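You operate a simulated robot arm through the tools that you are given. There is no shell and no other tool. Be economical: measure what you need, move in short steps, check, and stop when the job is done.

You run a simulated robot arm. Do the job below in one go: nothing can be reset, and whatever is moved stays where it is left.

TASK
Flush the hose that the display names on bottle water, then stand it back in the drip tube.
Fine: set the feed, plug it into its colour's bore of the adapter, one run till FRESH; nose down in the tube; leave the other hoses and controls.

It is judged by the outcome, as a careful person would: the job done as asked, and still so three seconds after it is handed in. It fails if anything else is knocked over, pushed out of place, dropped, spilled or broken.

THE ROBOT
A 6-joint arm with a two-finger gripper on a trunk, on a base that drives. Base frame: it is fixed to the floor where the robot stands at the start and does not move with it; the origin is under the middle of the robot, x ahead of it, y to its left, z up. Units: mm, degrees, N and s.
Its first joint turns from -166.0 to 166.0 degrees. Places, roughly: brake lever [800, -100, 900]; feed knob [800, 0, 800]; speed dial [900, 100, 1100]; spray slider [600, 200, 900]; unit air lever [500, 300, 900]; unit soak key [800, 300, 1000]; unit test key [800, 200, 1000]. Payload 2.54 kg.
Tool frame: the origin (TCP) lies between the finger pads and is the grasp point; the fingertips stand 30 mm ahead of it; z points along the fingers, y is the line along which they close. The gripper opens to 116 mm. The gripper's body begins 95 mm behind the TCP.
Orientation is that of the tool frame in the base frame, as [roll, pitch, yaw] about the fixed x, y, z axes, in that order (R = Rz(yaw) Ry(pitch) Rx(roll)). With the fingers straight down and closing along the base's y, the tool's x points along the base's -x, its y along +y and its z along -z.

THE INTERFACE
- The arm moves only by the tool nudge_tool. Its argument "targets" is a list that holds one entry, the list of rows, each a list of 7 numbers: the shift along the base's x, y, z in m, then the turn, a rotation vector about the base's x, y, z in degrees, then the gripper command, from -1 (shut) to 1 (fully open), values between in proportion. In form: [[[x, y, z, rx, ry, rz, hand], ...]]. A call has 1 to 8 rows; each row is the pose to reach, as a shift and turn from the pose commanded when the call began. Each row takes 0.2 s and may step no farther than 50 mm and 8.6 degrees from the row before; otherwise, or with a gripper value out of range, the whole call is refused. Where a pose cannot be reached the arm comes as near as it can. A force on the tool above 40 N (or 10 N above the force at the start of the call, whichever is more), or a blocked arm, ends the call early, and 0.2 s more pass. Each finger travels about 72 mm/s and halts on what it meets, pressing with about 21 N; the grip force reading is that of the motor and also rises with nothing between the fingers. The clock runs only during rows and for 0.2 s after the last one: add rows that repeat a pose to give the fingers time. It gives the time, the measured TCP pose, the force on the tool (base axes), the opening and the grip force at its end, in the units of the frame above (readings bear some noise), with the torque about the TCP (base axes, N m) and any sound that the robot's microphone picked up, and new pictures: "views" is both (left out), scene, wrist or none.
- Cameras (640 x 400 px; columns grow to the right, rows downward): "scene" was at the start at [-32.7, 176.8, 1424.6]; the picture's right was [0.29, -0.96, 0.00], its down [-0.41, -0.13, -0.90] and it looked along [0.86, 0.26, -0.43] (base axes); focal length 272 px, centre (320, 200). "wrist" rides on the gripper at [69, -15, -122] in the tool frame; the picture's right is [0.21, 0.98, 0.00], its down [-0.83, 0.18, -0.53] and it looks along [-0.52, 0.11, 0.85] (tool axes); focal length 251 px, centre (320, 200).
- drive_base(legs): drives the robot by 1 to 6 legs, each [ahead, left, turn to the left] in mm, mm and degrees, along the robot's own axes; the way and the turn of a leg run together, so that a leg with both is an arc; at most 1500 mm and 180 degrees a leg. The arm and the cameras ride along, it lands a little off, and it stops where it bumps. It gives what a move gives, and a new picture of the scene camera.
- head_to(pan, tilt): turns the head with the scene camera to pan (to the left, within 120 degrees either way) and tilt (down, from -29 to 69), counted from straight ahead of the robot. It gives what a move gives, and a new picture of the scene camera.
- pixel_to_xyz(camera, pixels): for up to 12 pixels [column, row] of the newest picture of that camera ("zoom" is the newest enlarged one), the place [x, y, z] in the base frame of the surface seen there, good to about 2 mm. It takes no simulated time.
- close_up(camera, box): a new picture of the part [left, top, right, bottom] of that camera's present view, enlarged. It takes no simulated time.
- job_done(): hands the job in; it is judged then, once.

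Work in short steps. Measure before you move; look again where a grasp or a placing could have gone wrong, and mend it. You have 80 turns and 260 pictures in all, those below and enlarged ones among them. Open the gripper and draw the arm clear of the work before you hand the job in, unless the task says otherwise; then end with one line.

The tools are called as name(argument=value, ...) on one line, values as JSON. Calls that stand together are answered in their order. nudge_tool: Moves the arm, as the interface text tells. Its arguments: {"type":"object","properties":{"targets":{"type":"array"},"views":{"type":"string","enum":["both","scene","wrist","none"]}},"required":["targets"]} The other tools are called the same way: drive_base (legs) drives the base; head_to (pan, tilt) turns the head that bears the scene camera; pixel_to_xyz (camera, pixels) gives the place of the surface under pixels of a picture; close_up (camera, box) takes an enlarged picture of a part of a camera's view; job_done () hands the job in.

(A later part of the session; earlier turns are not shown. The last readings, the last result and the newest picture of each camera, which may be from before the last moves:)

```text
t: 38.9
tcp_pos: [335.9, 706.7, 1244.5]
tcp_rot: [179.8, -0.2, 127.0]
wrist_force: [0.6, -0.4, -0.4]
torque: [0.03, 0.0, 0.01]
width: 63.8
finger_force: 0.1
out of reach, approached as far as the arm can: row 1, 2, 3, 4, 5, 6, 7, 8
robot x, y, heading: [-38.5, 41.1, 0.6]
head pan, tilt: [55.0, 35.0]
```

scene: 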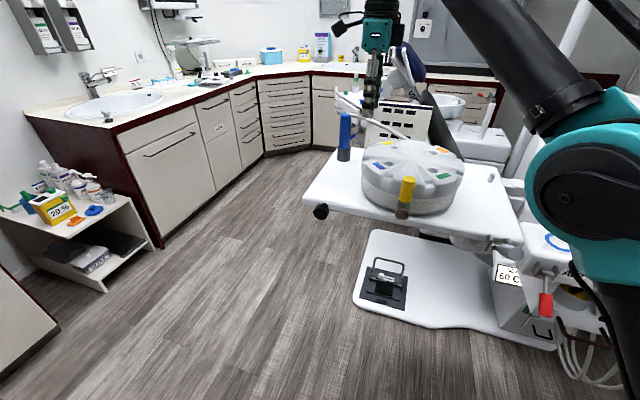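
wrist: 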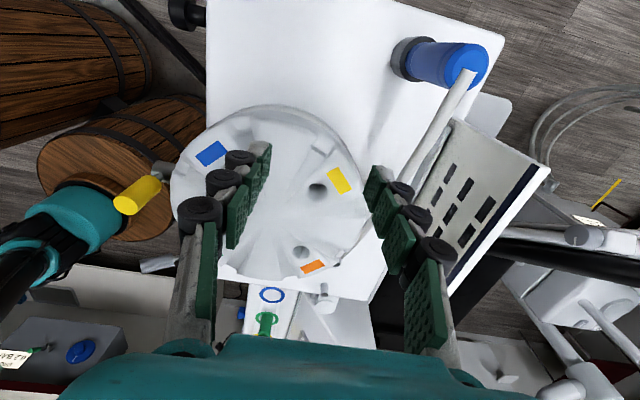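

At this height the reach ends at about 760 mm, so the base must come closer. I check where the robot's own drums are relative to the tray.

pixel_to_xyz(camera="wrist", pixels=[[100, 145], [160, 110], [60, 190], [140, 70], [120, 20], [30, 90], [205, 60], [200, 10], [180, 15], [445, 55], [408, 62], [470, 65]])

```text
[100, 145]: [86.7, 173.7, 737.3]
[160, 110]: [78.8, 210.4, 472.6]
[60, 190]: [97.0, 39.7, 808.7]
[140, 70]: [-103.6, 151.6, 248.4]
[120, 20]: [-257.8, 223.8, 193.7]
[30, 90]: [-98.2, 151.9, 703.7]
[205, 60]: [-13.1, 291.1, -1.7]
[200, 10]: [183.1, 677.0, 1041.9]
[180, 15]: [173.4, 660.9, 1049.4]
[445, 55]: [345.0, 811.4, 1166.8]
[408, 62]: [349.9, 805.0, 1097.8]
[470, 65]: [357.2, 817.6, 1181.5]
```

The drums stay below and away from the tray. I draw the hand in and up, then shift the base 170 mm to the left.

nudge_tool(targets=[[[0, -0.04, 0.02, 0, 0, 0, 0.1], [0, -0.08, 0.04, 0, 0, 0, 0.1], [0, -0.12, 0.065, 0, 0, 0, 0.1], [0, -0.15, 0.09, 0, 0, -2, 0.1]]], views="none")

drive_base(legs=[[0, 170, 0]])

```text
t: 39.9
tcp_pos: [336.6, 555.0, 1333.3]
tcp_rot: [179.9, -0.1, 123.2]
wrist_force: [0.2, 0.8, 0.2]
torque: [-0.09, 0.03, -0.03]
width: 63.8
finger_force: 0.0
robot x, y, heading: [-38.8, 38.5, 0.5]
head pan, tilt: [55.0, 35.0]
```

```text
t: 41.4
tcp_pos: [335.0, 725.7, 1333.7]
tcp_rot: [180.0, -0.1, 123.2]
wrist_force: [-0.2, 0.5, -0.7]
torque: [-0.01, -0.02, 0.03]
width: 63.8
finger_force: 0.1
robot x, y, heading: [-43.0, 214.9, 0.4]
head pan, tilt: [55.0, 35.0]
```

scene: 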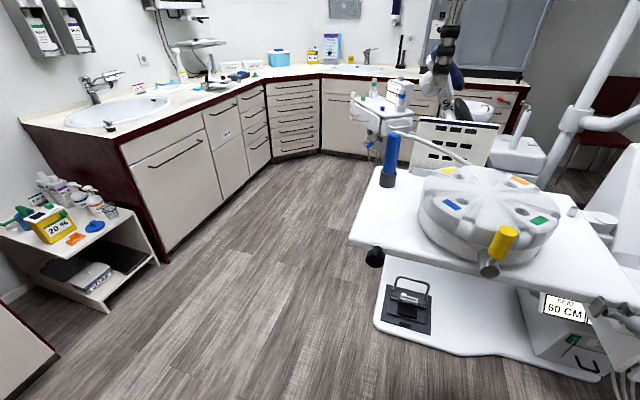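

The base stands at (-43,215). I move over the handle at z 1290.

nudge_tool(targets=[[[0.01, 0.043, -0.015, 0, 0, 1, 0.1], [0.0195, 0.0865, -0.04, 0, 0, 1.8, 0.1]]])

close_up(camera="scene", box=[320, 80, 560, 230])

```text
refused: row 2 steps farther than a row can; nothing moved
```

```text
2.67 times, centred on (440, 155) of scene
```

zoom: 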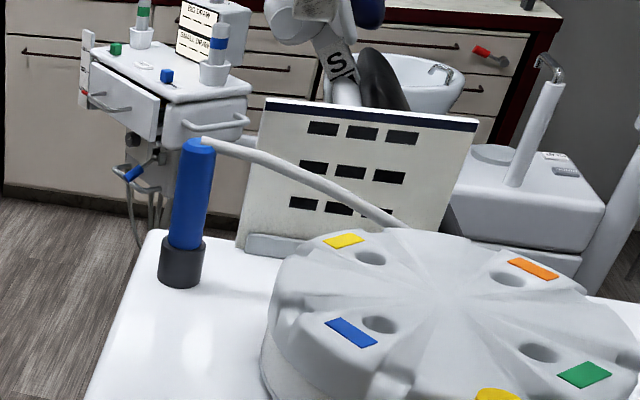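

I measure the handle again from this nearer view and move in smaller steps.

pixel_to_xyz(camera="zoom", pixels=[[178, 190], [192, 190], [208, 190], [198, 144], [172, 232], [188, 236], [202, 236], [163, 260], [202, 262], [381, 324], [368, 324], [396, 324]])

nudge_tool(targets=[[[0.0065, 0.029, -0.01, 0, 0, 1, 0.1], [0.013, 0.058, -0.025, 0, 0, 1.8, 0.1], [0.0195, 0.0865, -0.04, 0, 0, 1.8, 0.1]]])

```text
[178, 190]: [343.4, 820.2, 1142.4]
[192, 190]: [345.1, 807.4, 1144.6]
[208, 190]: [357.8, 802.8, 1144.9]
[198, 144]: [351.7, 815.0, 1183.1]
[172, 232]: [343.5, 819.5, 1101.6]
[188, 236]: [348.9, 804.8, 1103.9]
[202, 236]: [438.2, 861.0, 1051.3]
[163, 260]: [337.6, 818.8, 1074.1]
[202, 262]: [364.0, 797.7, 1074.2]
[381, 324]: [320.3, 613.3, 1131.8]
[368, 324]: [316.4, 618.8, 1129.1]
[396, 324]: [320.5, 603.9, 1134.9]
```

```text
t: 42.2
tcp_pos: [355.1, 812.4, 1294.7]
tcp_rot: [179.9, -0.2, 125.0]
wrist_force: [-0.6, -0.6, 0.1]
torque: [0.09, -0.02, 0.0]
width: 63.7
finger_force: 0.1
robot x, y, heading: [-39.8, 210.5, 0.3]
head pan, tilt: [55.0, 35.0]
```

scene: 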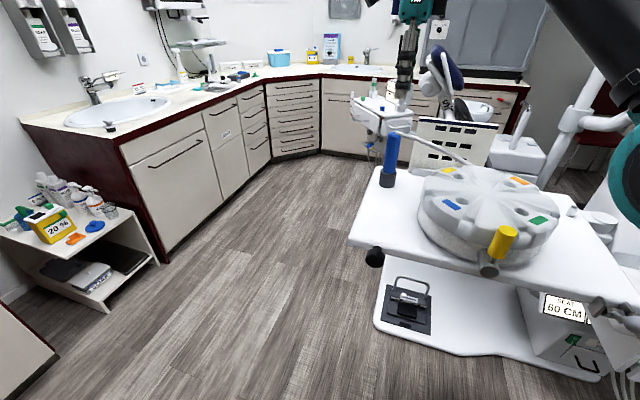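
wrist: 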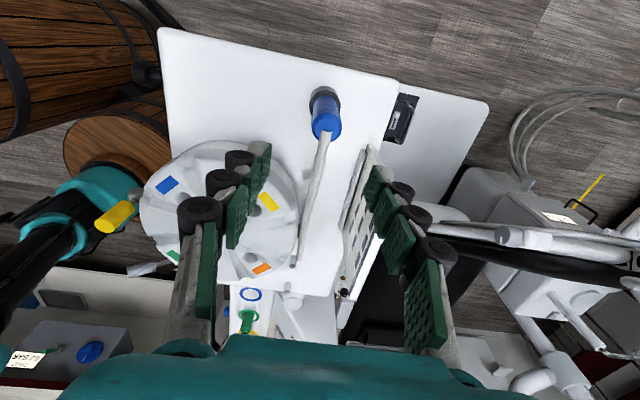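

The handle's axis is at about (353,814). I lower straight to z 1138, so the tips stay above the collar (top about 1090).

nudge_tool(targets=[[[-0.002, 0.0016, -0.04, 0, 0, 0, 0.1], [-0.002, 0.0016, -0.08, 0, 0, 0, 0.1], [-0.002, 0.0016, -0.12, 0, 0, 0, 0.1], [-0.002, 0.0016, -0.1567, 0, 0, 0, 0.1]]])

close_up(camera="scene", box=[320, 80, 480, 180])

```text
t: 43.2
tcp_pos: [352.0, 814.2, 1137.2]
tcp_rot: [179.9, -0.1, 125.0]
wrist_force: [-0.5, -0.5, 1.1]
torque: [0.03, 0.0, -0.01]
width: 63.4
finger_force: 0.1
robot x, y, heading: [-38.1, 212.1, 0.5]
head pan, tilt: [55.0, 35.0]
```

scene: 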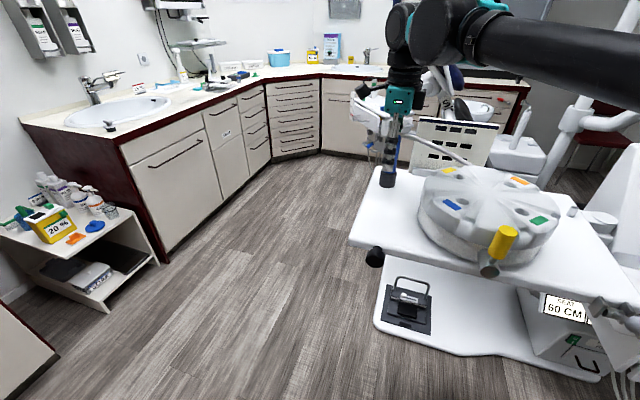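
wrist: 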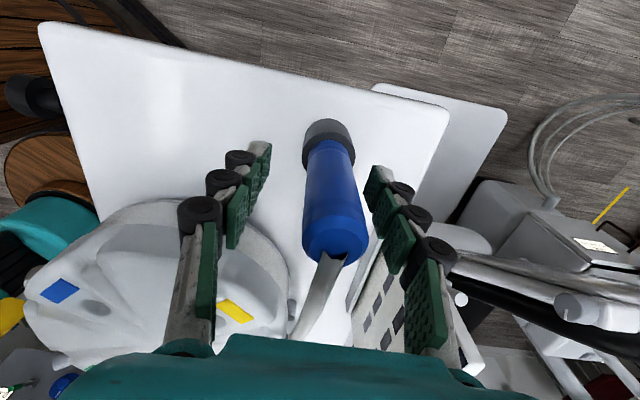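

```text
4.00 times, centred on (400, 130) of scene
```

zoom: 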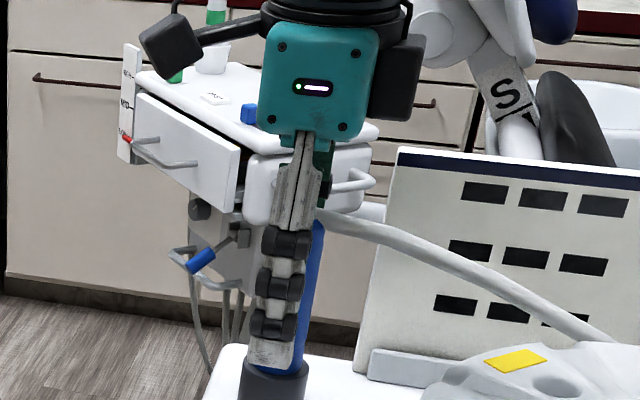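

The handle stands between the fingers. I check its centring across the finger width before closing.

pixel_to_xyz(camera="wrist", pixels=[[330, 175], [308, 200], [358, 195], [334, 200], [336, 245], [325, 130], [304, 140], [352, 140], [332, 220]])

```text
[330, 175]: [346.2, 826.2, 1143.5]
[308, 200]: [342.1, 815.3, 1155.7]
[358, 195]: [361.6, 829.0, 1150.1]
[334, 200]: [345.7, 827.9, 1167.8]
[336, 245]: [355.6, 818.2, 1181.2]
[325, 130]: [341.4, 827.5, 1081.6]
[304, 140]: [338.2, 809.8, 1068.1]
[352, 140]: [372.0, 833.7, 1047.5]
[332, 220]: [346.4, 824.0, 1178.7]
```

The axis measures (354,815); I correct by 2 mm and close.

nudge_tool(targets=[[[0.002, 0.0007, 0, 0, 0, 0, 0.1], [0.002, 0.0007, 0, 0, 0, 0, -0.4], [0.002, 0.0007, 0, 0, 0, 0, -1], [0.002, 0.0007, 0, 0, 0, 0, -1], [0.002, 0.0007, 0, 0, 0, 0, -1]]], views="wrist")

```text
t: 44.4
tcp_pos: [354.1, 815.0, 1138.0]
tcp_rot: [179.8, -0.1, 125.0]
wrist_force: [1.2, -0.8, 0.8]
torque: [0.01, -0.06, 0.04]
width: 28.8
finger_force: 21.4
robot x, y, heading: [-37.2, 208.9, 0.3]
head pan, tilt: [55.0, 35.0]
```

wrist: 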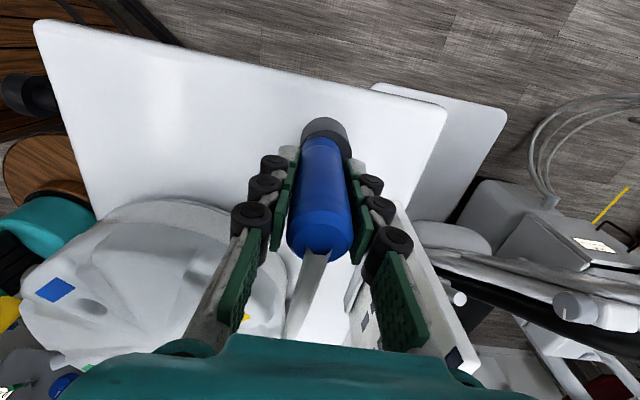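

Firm grip at 28.8 mm. I lift straight up 110 mm.

nudge_tool(targets=[[[0, 0, 0.015, 0, 0, 0, -1], [0, 0, 0.03, 0, 0, 0, -1], [0, 0, 0.05, 0, 0, 0, -1], [0, 0, 0.07, 0, 0, 0, -1], [0, 0, 0.09, 0, 0, 0, -1], [0, 0, 0.11, 0, 0, 0, -1]]])

close_up(camera="scene", box=[320, 60, 560, 210])

```text
t: 45.8
tcp_pos: [354.6, 814.1, 1246.9]
tcp_rot: [-180.0, -0.2, 125.0]
wrist_force: [0.1, -0.5, -1.7]
torque: [0.02, -0.04, 0.04]
width: 28.6
finger_force: 20.8
robot x, y, heading: [-38.1, 214.4, 0.7]
head pan, tilt: [55.0, 35.0]
```

scene: 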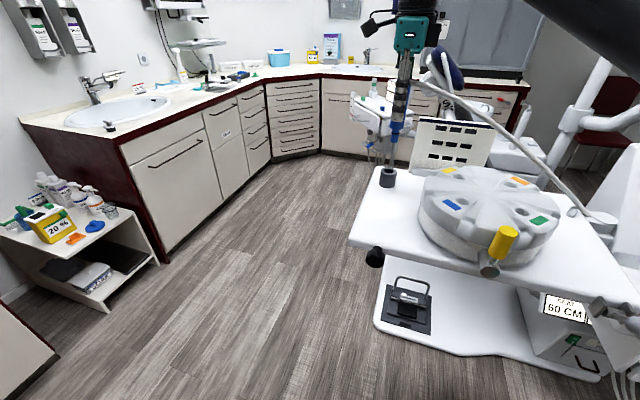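
wrist: 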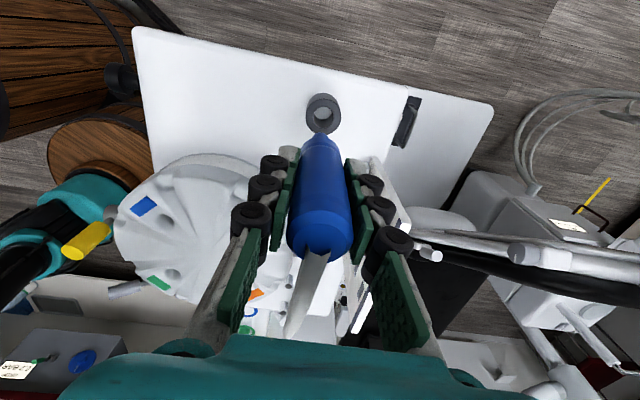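

```text
2.67 times, centred on (440, 135) of scene
```

zoom: 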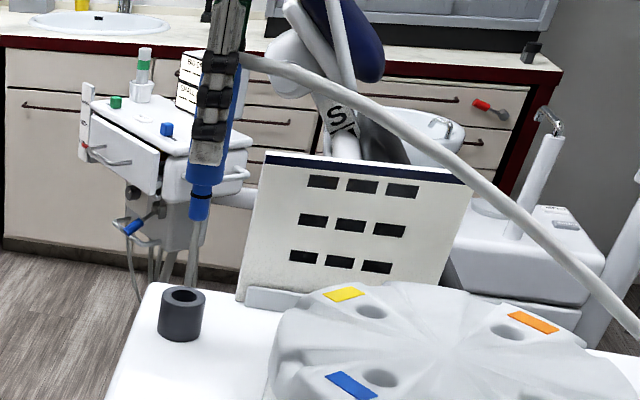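

The hose is out; its nose shows at (199,205) and the empty tube at (182,300). I measure nose and tube, and the bore's rim.

pixel_to_xyz(camera="zoom", pixels=[[203, 178], [201, 190], [198, 217], [190, 210], [208, 210], [182, 291], [163, 298], [203, 298], [182, 305], [380, 377], [363, 377], [398, 377]])

close_up(camera="scene", box=[424, 170, 504, 220])

pixel_to_xyz(camera="zoom", pixels=[[281, 242], [310, 255], [343, 248], [318, 268], [300, 232], [330, 236], [230, 260], [315, 215], [360, 260], [320, 285]])

```text
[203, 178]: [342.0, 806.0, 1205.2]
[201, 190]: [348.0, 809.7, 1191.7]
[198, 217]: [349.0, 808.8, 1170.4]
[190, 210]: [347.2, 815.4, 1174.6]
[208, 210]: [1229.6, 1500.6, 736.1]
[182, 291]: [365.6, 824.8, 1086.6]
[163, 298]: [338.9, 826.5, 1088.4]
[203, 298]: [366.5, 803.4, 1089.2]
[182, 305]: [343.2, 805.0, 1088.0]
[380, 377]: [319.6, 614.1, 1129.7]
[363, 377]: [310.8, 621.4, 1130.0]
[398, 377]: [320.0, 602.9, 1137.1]
```

```text
8.00 times, centred on (464, 195) of scene
```

zoom: 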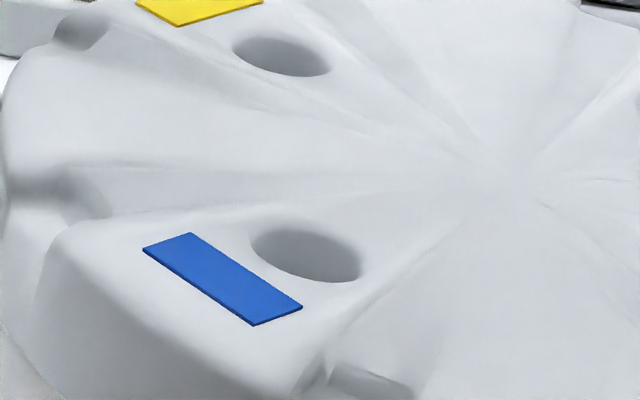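

```text
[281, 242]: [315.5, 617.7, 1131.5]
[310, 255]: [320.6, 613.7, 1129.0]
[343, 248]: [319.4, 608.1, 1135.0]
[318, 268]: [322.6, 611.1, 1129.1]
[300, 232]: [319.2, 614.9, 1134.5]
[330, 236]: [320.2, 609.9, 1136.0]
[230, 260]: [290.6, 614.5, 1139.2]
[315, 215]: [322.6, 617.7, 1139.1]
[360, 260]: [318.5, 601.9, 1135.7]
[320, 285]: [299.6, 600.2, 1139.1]
```

Nose tip sits about 80 mm below the TCP, its shoulder about 48 mm; the bore centres near (307,609) with the adapter top at z 1139. I carry the hose above it at the same height.

nudge_tool(targets=[[[-0.01, -0.041, 0.005, 0, 0, 0, -1], [-0.02, -0.082, 0.005, 0, 0, 0, -1], [-0.03, -0.123, 0.005, 0, 0, 0, -1], [-0.04, -0.164, 0.005, 0, 0, 0, -1], [-0.0473, -0.2054, 0.003, 0, 0, 0, -1], [-0.0473, -0.2054, 0.003, 0, 0, 0, -1]]])

close_up(camera="wrist", box=[240, 60, 400, 160])

close_up(camera="scene", box=[400, 110, 560, 210])

```text
t: 47.2
tcp_pos: [306.6, 609.1, 1249.1]
tcp_rot: [179.8, -0.1, 125.0]
wrist_force: [-0.1, 0.7, -1.5]
torque: [-0.05, -0.01, 0.04]
width: 28.8
finger_force: 21.3
robot x, y, heading: [-39.2, 211.5, 0.4]
head pan, tilt: [55.0, 35.0]
```

scene: 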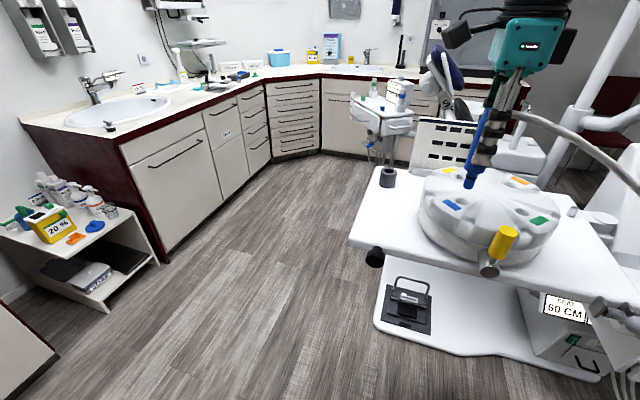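
wrist: 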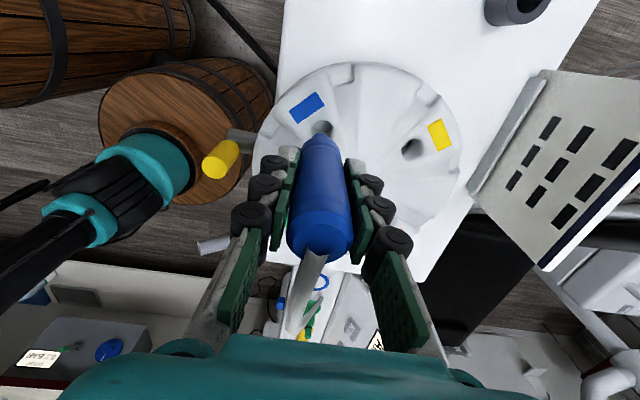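

```text
4.00 times, centred on (320, 110) of wrist
```

zoom: 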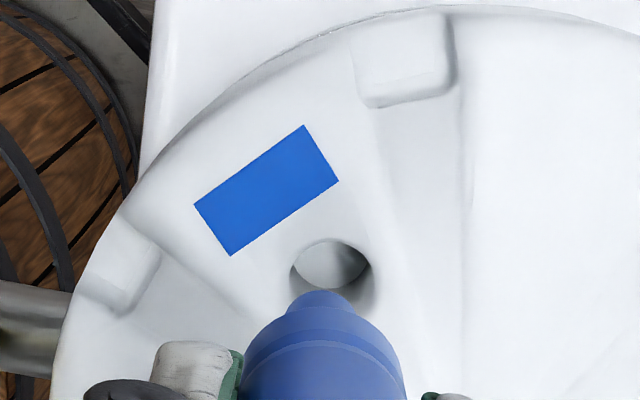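

```text
4.00 times, centred on (480, 160) of scene
```

zoom: 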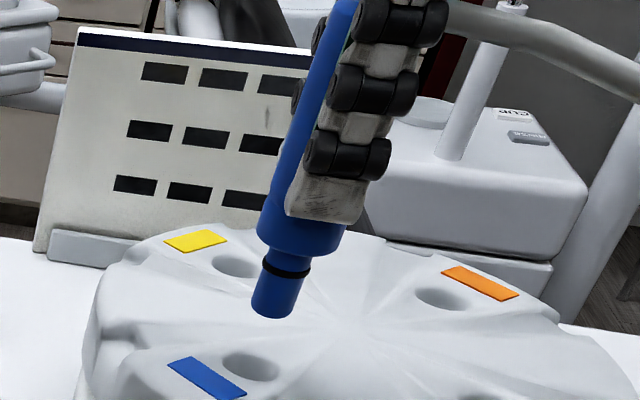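

The bore is seen just beyond the nose at zoom (331,265). I measure its rim from this view to refine its centre.

close_up(camera="wrist", box=[280, 100, 376, 160])

pixel_to_xyz(camera="wrist", pixels=[[311, 128], [333, 128], [323, 118], [316, 121], [329, 121], [323, 125], [300, 128], [345, 128], [323, 110], [307, 107]])

```text
6.67 times, centred on (328, 130) of wrist
```

zoom: 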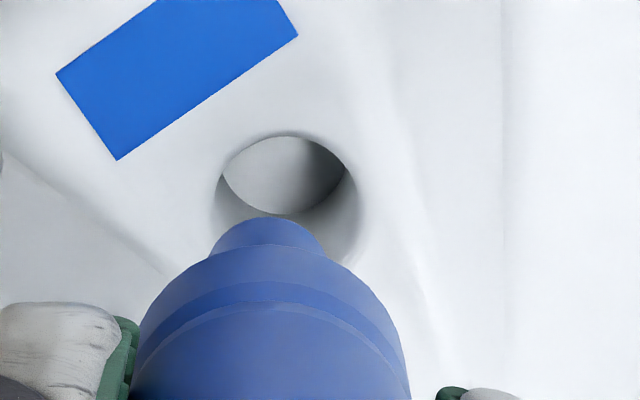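

```text
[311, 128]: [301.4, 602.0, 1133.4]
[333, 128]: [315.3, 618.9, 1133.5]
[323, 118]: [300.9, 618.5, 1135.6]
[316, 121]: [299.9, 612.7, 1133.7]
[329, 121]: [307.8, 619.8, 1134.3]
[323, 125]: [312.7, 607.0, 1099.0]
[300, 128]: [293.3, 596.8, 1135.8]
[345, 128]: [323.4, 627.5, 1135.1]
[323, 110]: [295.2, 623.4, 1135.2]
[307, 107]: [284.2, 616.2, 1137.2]
```

Wrist and scene estimates differ by some 3 mm, so I compare nose and bore in the same scene view.

close_up(camera="scene", box=[440, 160, 504, 200])

pixel_to_xyz(camera="zoom", pixels=[[240, 260], [280, 265], [330, 265], [280, 285], [270, 220], [315, 225], [345, 225], [160, 370], [200, 380], [230, 390], [120, 375], [260, 360]])

```text
10.00 times, centred on (472, 180) of scene
```

zoom: 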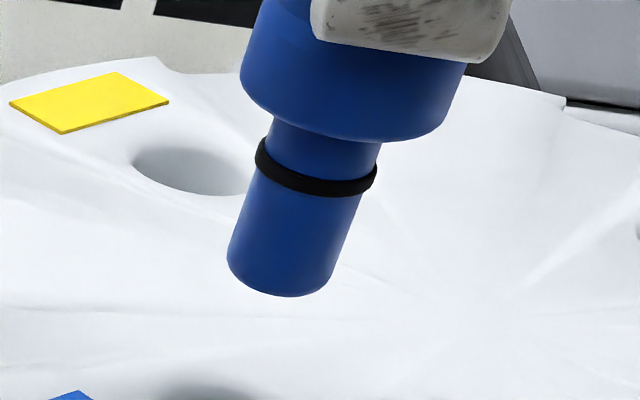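

```text
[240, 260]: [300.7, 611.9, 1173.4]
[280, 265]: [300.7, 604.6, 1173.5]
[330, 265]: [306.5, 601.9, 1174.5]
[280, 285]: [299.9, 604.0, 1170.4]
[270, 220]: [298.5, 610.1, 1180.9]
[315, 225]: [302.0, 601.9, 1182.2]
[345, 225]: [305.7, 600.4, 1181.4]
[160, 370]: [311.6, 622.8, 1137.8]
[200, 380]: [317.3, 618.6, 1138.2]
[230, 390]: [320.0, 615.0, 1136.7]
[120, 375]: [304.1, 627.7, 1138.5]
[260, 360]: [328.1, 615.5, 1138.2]
```

The nose is on the TCP axis within 1 mm; the bore's best estimate is (308.3,610.5). I shift there and lower to just above the rim, then look again.

nudge_tool(targets=[[[0.0017, 0.0014, 0, 0, 0, 0, -1], [0.0017, 0.0014, -0.014, 0, 0, 0, -1], [0.0017, 0.0014, -0.025, 0, 0, 0, -1]]], views="both")

close_up(camera="wrist", box=[280, 100, 376, 160])

close_up(camera="scene", box=[440, 170, 504, 210])

```text
t: 48.0
tcp_pos: [310.2, 610.8, 1226.2]
tcp_rot: [179.9, -0.1, 125.0]
wrist_force: [-0.3, 0.3, -1.8]
torque: [0.03, -0.03, 0.03]
width: 28.7
finger_force: 20.8
robot x, y, heading: [-38.8, 212.6, 0.3]
head pan, tilt: [55.0, 35.0]
```

scene: 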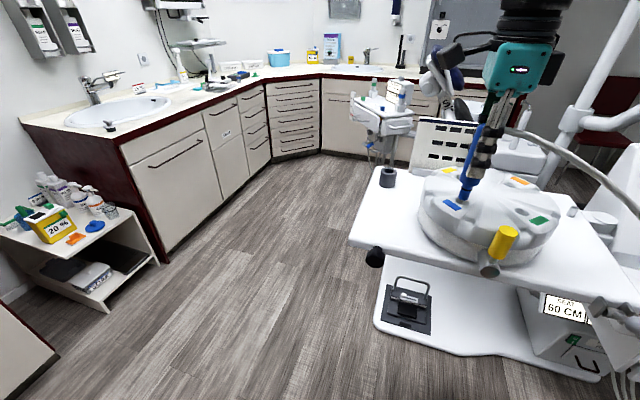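
wrist: 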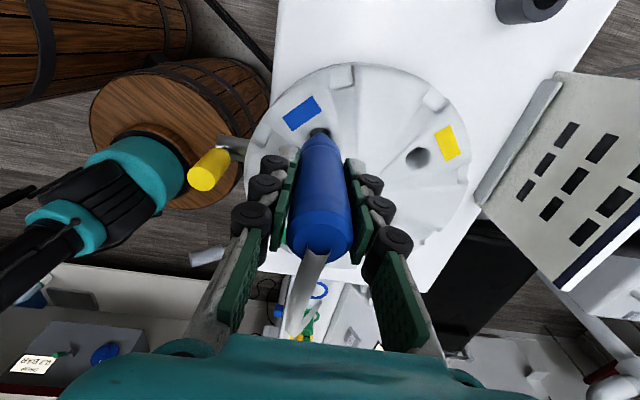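

```text
6.67 times, centred on (328, 130) of wrist
```

zoom: 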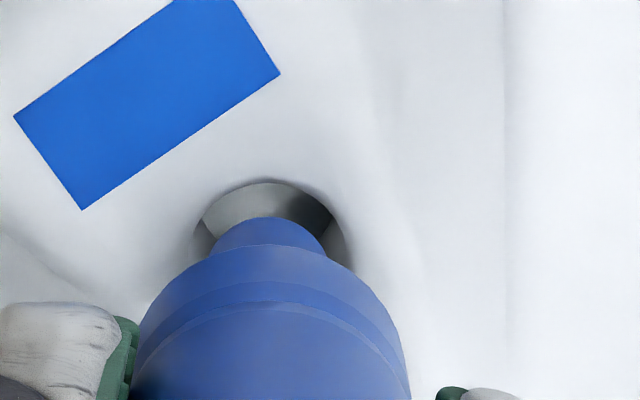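

```text
10.00 times, centred on (472, 190) of scene
```

zoom: 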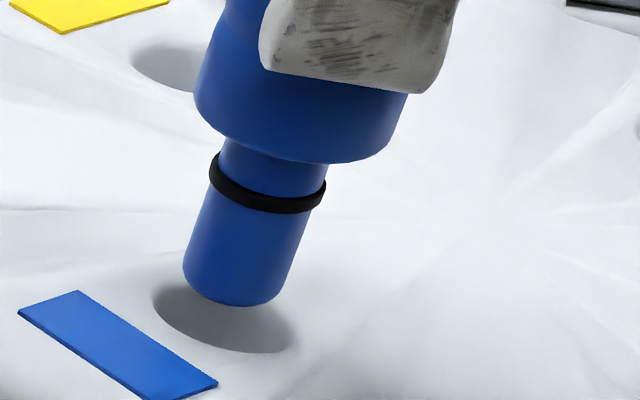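

Both views show the nose concentric with the bore within about 1 mm. I lower it gently into the bore.

nudge_tool(targets=[[[0, 0, -0.006, 0, 0, 0, -1], [0, 0, -0.012, 0, 0, 0, -1], [0, 0, -0.017, 0, 0, 0, -1], [0, 0, -0.022, 0, 0, 0, -1]]], views="scene")

close_up(camera="scene", box=[432, 170, 512, 220])

```text
t: 49.0
tcp_pos: [309.7, 610.6, 1203.0]
tcp_rot: [179.8, 0.0, 125.0]
wrist_force: [0.0, 0.3, -1.3]
torque: [0.0, 0.0, -0.01]
width: 28.8
finger_force: 21.2
robot x, y, heading: [-39.1, 213.8, 0.5]
head pan, tilt: [55.0, 35.0]
```

scene: 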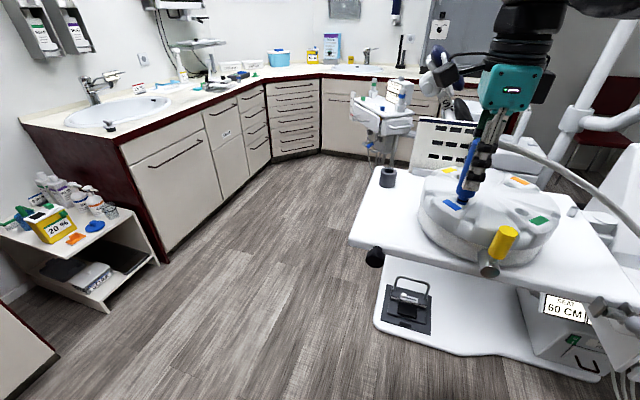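

```text
8.00 times, centred on (472, 195) of scene
```

zoom: 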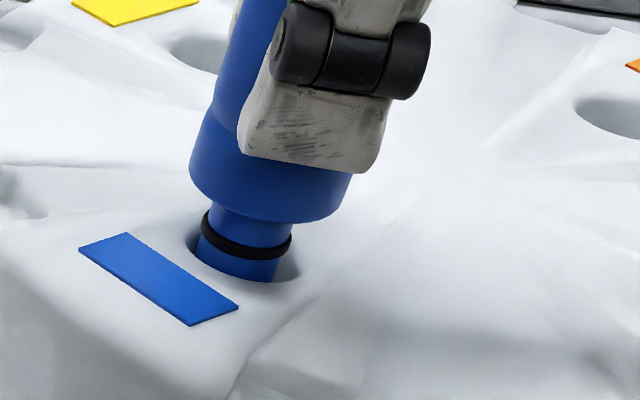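

The nose is entering without force. I continue down to seat the shoulder at about TCP z 1187.

nudge_tool(targets=[[[0.0005, -0.0008, -0.003, 0, 0, 0, -1], [0.0005, -0.0008, -0.006, 0, 0, 0, -1], [0.0005, -0.0008, -0.009, 0, 0, 0, -1], [0.0005, -0.0008, -0.012, 0, 0, 0, -1], [0.0005, -0.0008, -0.015, 0, 0, 0, -1], [0.0005, -0.0008, -0.018, 0, 0, 0, -1]]], views="scene")

close_up(camera="scene", box=[432, 170, 512, 220])

```text
t: 50.4
tcp_pos: [309.8, 609.6, 1185.7]
tcp_rot: [179.8, -0.1, 125.0]
wrist_force: [2.1, 3.9, 20.1]
torque: [0.08, -0.06, -0.02]
width: 28.8
finger_force: 21.2
robot x, y, heading: [-38.5, 213.7, 0.2]
head pan, tilt: [55.0, 35.0]
```

scene: 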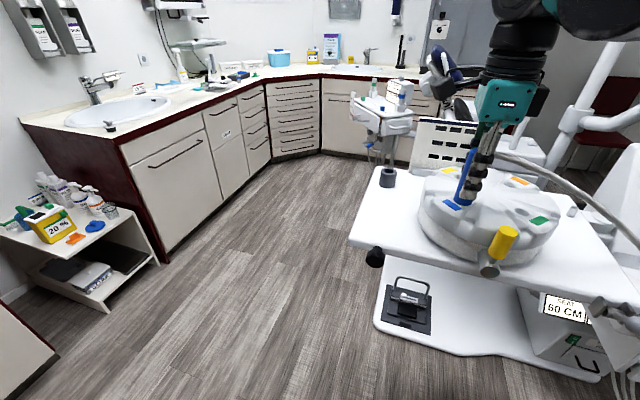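

```text
8.00 times, centred on (472, 195) of scene
```

zoom: 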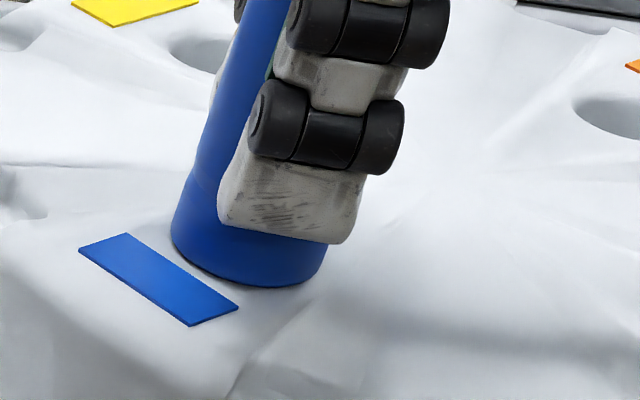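

The shoulder is almost at the surface with 20 N of push. I press 3 mm further to make sure it is home.

nudge_tool(targets=[[[0, 0, -0.0015, 0, 0, 0, -1], [0, 0, -0.003, 0, 0, 0, -1]]], views="scene")

close_up(camera="scene", box=[432, 170, 512, 220])

```text
t: 51.0
tcp_pos: [308.9, 609.1, 1182.4]
tcp_rot: [179.9, -0.2, 125.0]
wrist_force: [0.9, 0.8, 20.1]
torque: [0.04, -0.04, 0.01]
width: 28.8
finger_force: 20.9
robot x, y, heading: [-40.4, 213.7, 0.3]
head pan, tilt: [55.0, 35.0]
```

scene: 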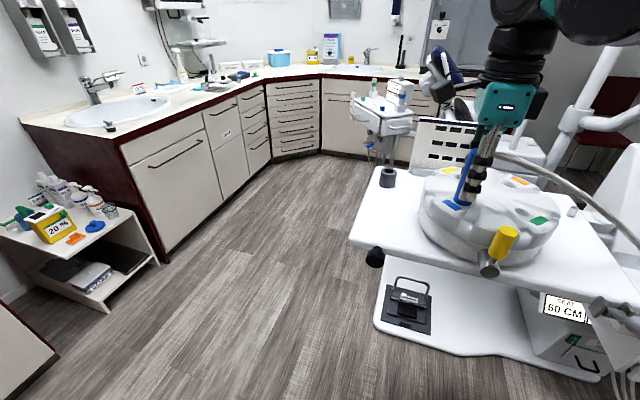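

```text
8.00 times, centred on (472, 195) of scene
```

zoom: 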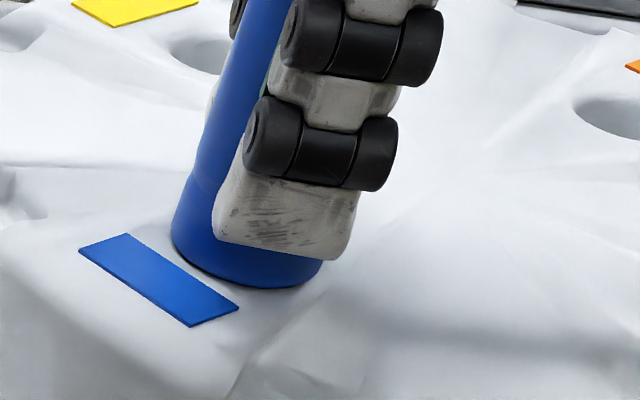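

The shoulder rests on the adapter (the fingers only slid down the handle). I release, rise straight up, and check that it stays.

nudge_tool(targets=[[[0, 0, 0.001, 0, 0, 0, 0.1], [0, 0, 0.001, 0, 0, 0, 0.1], [0, 0, 0.001, 0, 0, 0, 0.1], [0, 0, 0.041, 0, 0, 0, 0.1], [0, 0, 0.081, 0, 0, 0, 0.1], [0, 0, 0.121, 0, 0, 0, 0.1], [0, 0, 0.161, 0, 0, 0, 0.1]]], views="wrist")

head_to(pan=30, tilt=32)

close_up(camera="scene", box=[160, 110, 640, 340])

```text
t: 52.6
tcp_pos: [309.0, 608.7, 1343.7]
tcp_rot: [179.9, -0.2, 125.0]
wrist_force: [0.4, -0.4, 0.7]
torque: [0.03, 0.04, 0.05]
width: 63.5
finger_force: 0.0
robot x, y, heading: [-38.4, 213.0, 0.5]
head pan, tilt: [55.0, 35.0]
```

wrist: 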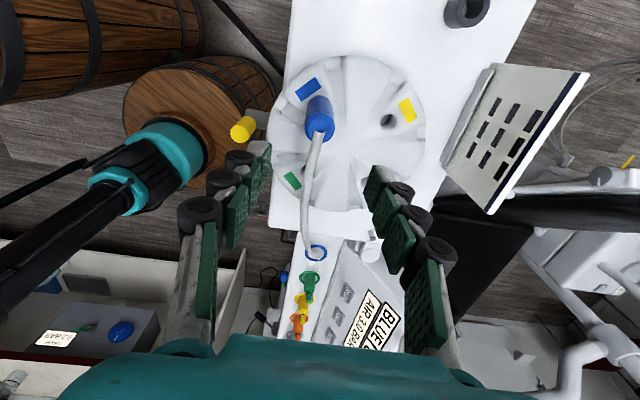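

```text
t: 53.5
tcp_pos: [309.5, 610.3, 1345.0]
tcp_rot: [180.0, 0.0, 125.0]
wrist_force: [0.1, -0.6, -0.8]
torque: [-0.02, 0.0, 0.02]
width: 63.7
finger_force: 0.0
robot x, y, heading: [-42.8, 211.4, 0.2]
head pan, tilt: [30.0, 32.0]
```

scene: 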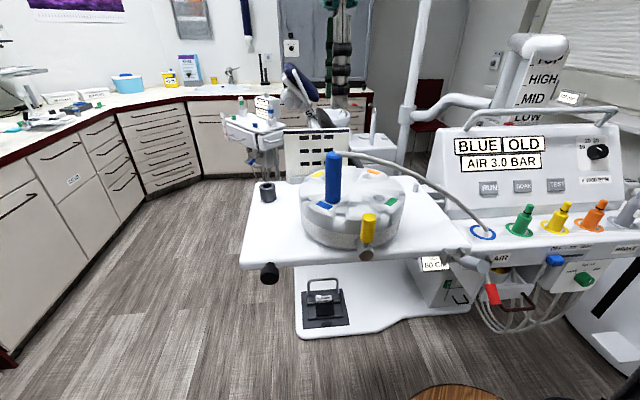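

```text
1.33 times, centred on (400, 225) of scene
```

zoom: 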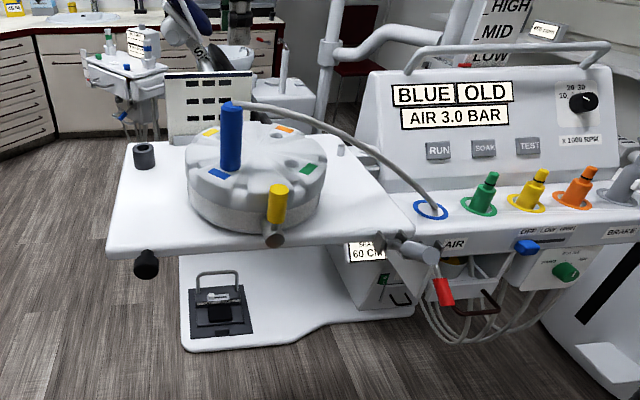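

The hose is plugged upright in the blue bore. Now the RUN key: I measure it anew and swing the closed hand towards it at height.

close_up(camera="scene", box=[440, 130, 600, 230])

pixel_to_xyz(camera="zoom", pixels=[[163, 222], [220, 218], [166, 256], [222, 252], [192, 237], [150, 240], [240, 232], [170, 409], [340, 300], [332, 330], [185, 280], [192, 200]])

nudge_tool(targets=[[[0.033, -0.034, 0, 0, 0, 0, -1], [0.067, -0.069, 0, 0, 0, 0, -1], [0.101, -0.104, 0, 0, 0, 0, -1], [0.135, -0.139, 0, 0, 0, 0, -1], [0.168, -0.174, 0, 0, 0, 0, -1], [0.202, -0.209, 0, 0, 0, 0, -1], [0.236, -0.244, 0, 0, 0, 0, -1], [0.27, -0.279, 0, 0, 0, 0, -1]]], views="scene")

```text
4.00 times, centred on (520, 180) of scene
```

zoom: 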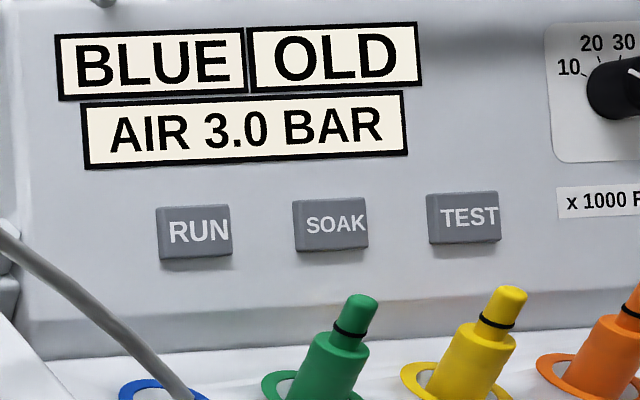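

```text
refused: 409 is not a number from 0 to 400
```

```text
t: 55.3
tcp_pos: [580.8, 330.4, 1342.6]
tcp_rot: [179.9, -0.1, 125.0]
wrist_force: [-0.6, 0.2, -0.2]
torque: [-0.06, -0.06, -0.01]
width: 0.0
finger_force: 20.5
robot x, y, heading: [-36.2, 210.3, 0.4]
head pan, tilt: [30.0, 32.0]
```

scene: 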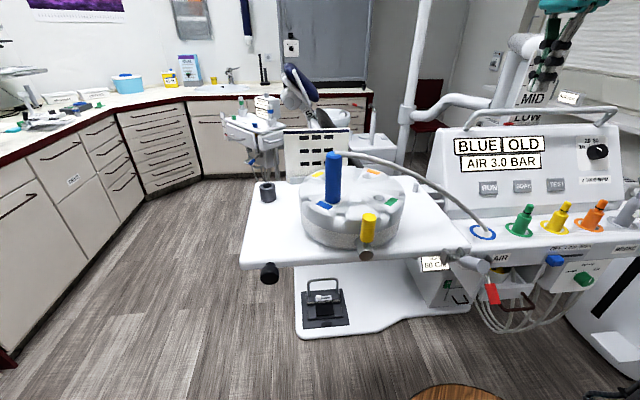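

The hand is at (581,330,1343), closed. I measure the RUN key corners and the handle bar above the panel.

pixel_to_xyz(camera="zoom", pixels=[[163, 212], [226, 210], [166, 252], [228, 250], [195, 230], [145, 240], [250, 232], [60, 280], [340, 302], [130, 340], [195, 285], [195, 195]])

pixel_to_xyz(camera="scene", pixels=[[480, 118], [465, 126], [540, 111], [486, 228]])

```text
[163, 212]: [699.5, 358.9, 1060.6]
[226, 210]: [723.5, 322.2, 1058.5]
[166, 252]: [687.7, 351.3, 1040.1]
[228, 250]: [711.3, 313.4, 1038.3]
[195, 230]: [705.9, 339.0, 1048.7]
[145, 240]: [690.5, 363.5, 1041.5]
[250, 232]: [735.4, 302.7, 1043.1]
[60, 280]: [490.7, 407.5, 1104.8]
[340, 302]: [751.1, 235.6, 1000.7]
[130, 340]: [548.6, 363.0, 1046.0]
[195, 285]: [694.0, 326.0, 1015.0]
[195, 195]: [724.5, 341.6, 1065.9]
```

```text
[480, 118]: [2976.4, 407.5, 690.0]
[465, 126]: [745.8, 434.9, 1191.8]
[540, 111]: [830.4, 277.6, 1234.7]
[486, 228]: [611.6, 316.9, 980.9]
```

RUN's centre is (705.5,336.4,1049.4) on a face sloping about 53°. I tilt the tool square to it and stop 60 mm short.

nudge_tool(targets=[[[0.0, -0.0044, -0.03, 3.8, -5.43, 0, -1], [0.0, -0.009, -0.06, 7.6, -10.86, 0, -1], [0.005, -0.013, -0.09, 11.4, -16.3, 0, -1], [0.015, -0.0177, -0.12, 15.2, -21.7, 0, -1], [0.028, -0.022, -0.15, 19.0, -27.1, 0, -1], [0.04, -0.0265, -0.18, 22.8, -32.6, 0, -1], [0.053, -0.031, -0.21, 26.6, -38.0, 0, -1], [0.0658, -0.0353, -0.239, 30.4, -43.4, 0, -1]]])

close_up(camera="scene", box=[400, 90, 600, 240])

```text
t: 57.1
tcp_pos: [646.0, 296.4, 1105.0]
tcp_rot: [126.8, 0.0, 125.1]
wrist_force: [-0.3, -0.2, -0.2]
torque: [-0.02, 0.02, -0.03]
width: 0.2
finger_force: 21.3
robot x, y, heading: [-38.2, 211.4, 0.3]
head pan, tilt: [30.0, 32.0]
```

scene: 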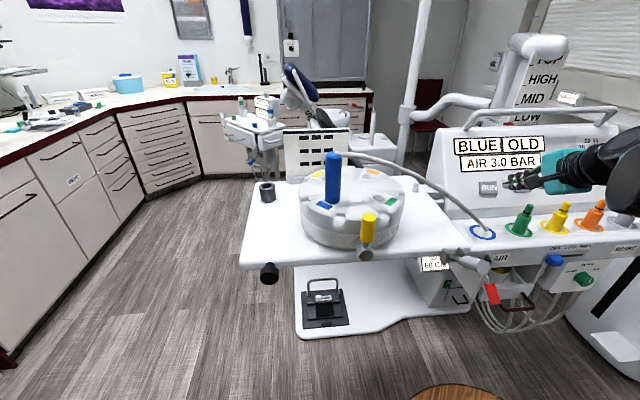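
wrist: 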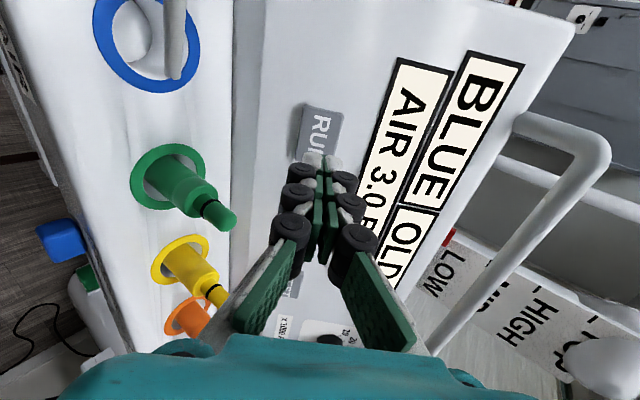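

```text
2.67 times, centred on (500, 165) of scene
```

zoom: 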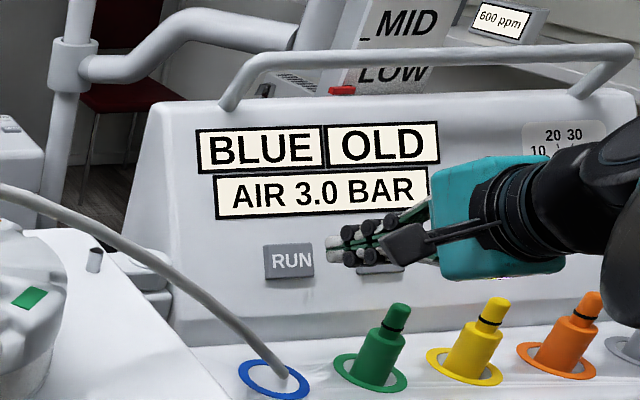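

The tool axis points at the RUN key (320,132 in the wrist view). I advance to contact and press a few mm.

nudge_tool(targets=[[[0.0262, 0.0184, -0.024, 0, 0, 0, -1], [0.0354, 0.0248, -0.0324, 0, 0, 0, -1], [0.0386, 0.0271, -0.0354, 0, 0, 0, -1], [0.0406, 0.0285, -0.0372, 0, 0, 0, -1], [0.0419, 0.0294, -0.0384, 0, 0, 0, -1]]])

close_up(camera="scene", box=[400, 90, 600, 240])

```text
t: 58.3
tcp_pos: [687.5, 324.5, 1066.3]
tcp_rot: [126.8, 0.0, 125.2]
wrist_force: [-0.1, -0.3, -0.2]
torque: [0.0, -0.02, 0.0]
width: 0.0
finger_force: 20.8
robot x, y, heading: [-39.4, 214.9, 0.6]
head pan, tilt: [30.0, 32.0]
```

scene: 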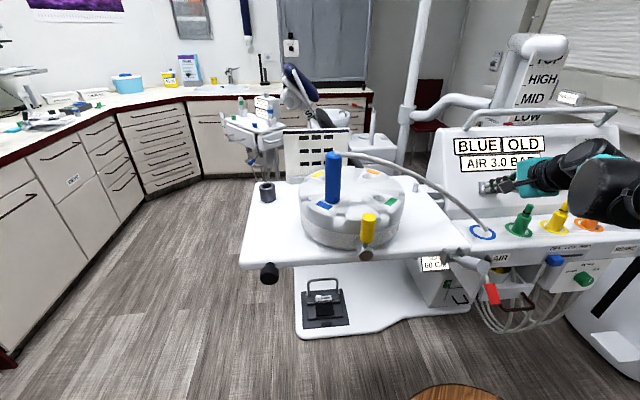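
wrist: 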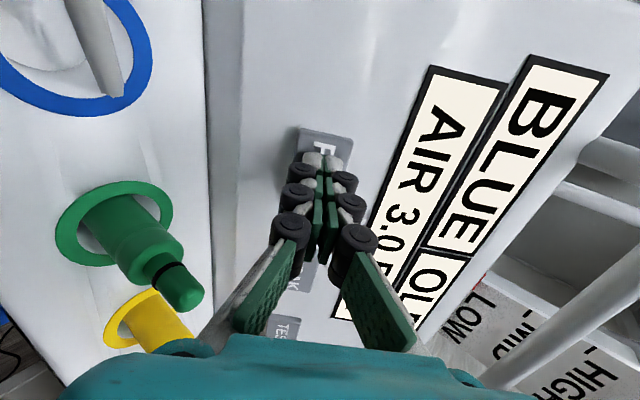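

```text
2.67 times, centred on (500, 165) of scene
```

zoom: 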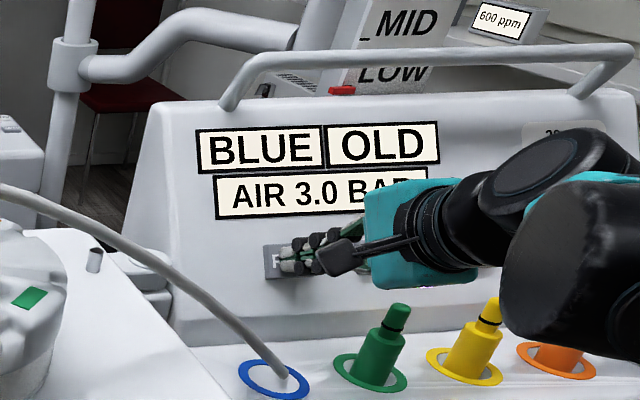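

The tips are just at the key face with no force yet. I press on in 1.5 mm steps.

nudge_tool(targets=[[[0.001, 0.0007, -0.0009, 0, 0, 0, -1], [0.002, 0.0014, -0.0018, 0, 0, 0, -1], [0.003, 0.0021, -0.0027, 0, 0, 0, -1], [0.004, 0.0028, -0.0036, 0, 0, 0, -1]]], views="scene")

close_up(camera="scene", box=[400, 90, 600, 240])

```text
t: 59.3
tcp_pos: [690.6, 328.3, 1062.3]
tcp_rot: [126.9, -0.1, 125.1]
wrist_force: [-2.1, -1.1, 3.4]
torque: [0.06, -0.01, -0.02]
width: 6.1
finger_force: 28.7
robot x, y, heading: [-36.6, 214.2, 0.4]
head pan, tilt: [30.0, 32.0]
heard: click
```

scene: 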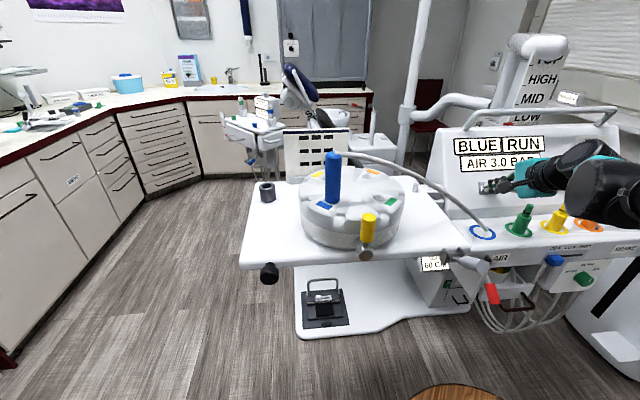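

```text
2.67 times, centred on (500, 165) of scene
```

zoom: 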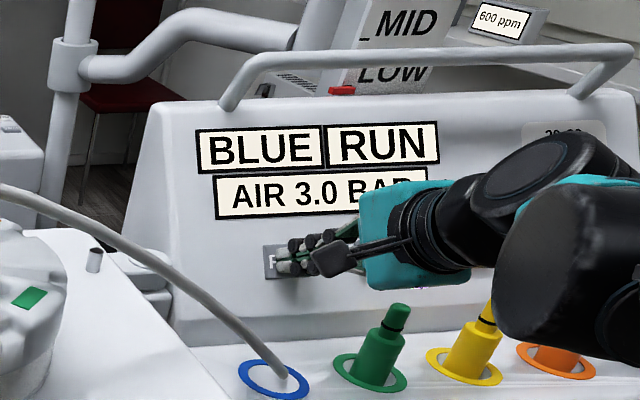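

A click, and the display reads "BLUE RUN". I back straight off the key so that it is pressed only once.

nudge_tool(targets=[[[-0.0262, -0.0184, 0.024, 0, 0, 0, -1], [-0.0524, -0.0368, 0.048, 0, 0, 0, -1], [-0.0655, -0.0459, 0.06, 0, 0, 0, -1], [-0.0655, -0.0459, 0.06, 0, 0, 0, -1]]], views="scene")

close_up(camera="scene", box=[280, 90, 600, 290])

```text
t: 60.3
tcp_pos: [625.4, 281.4, 1123.1]
tcp_rot: [127.0, -0.1, 125.1]
wrist_force: [0.3, 0.0, -0.3]
torque: [0.03, -0.02, 0.04]
width: 0.0
finger_force: 28.3
robot x, y, heading: [-41.4, 211.8, 0.5]
head pan, tilt: [30.0, 32.0]
```

scene: 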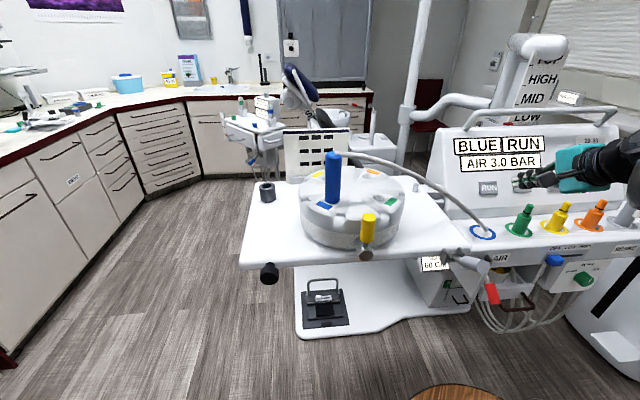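

```text
2.00 times, centred on (440, 190) of scene
```

zoom: 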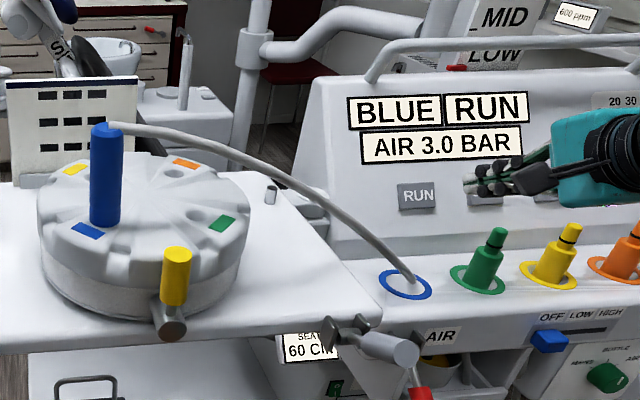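

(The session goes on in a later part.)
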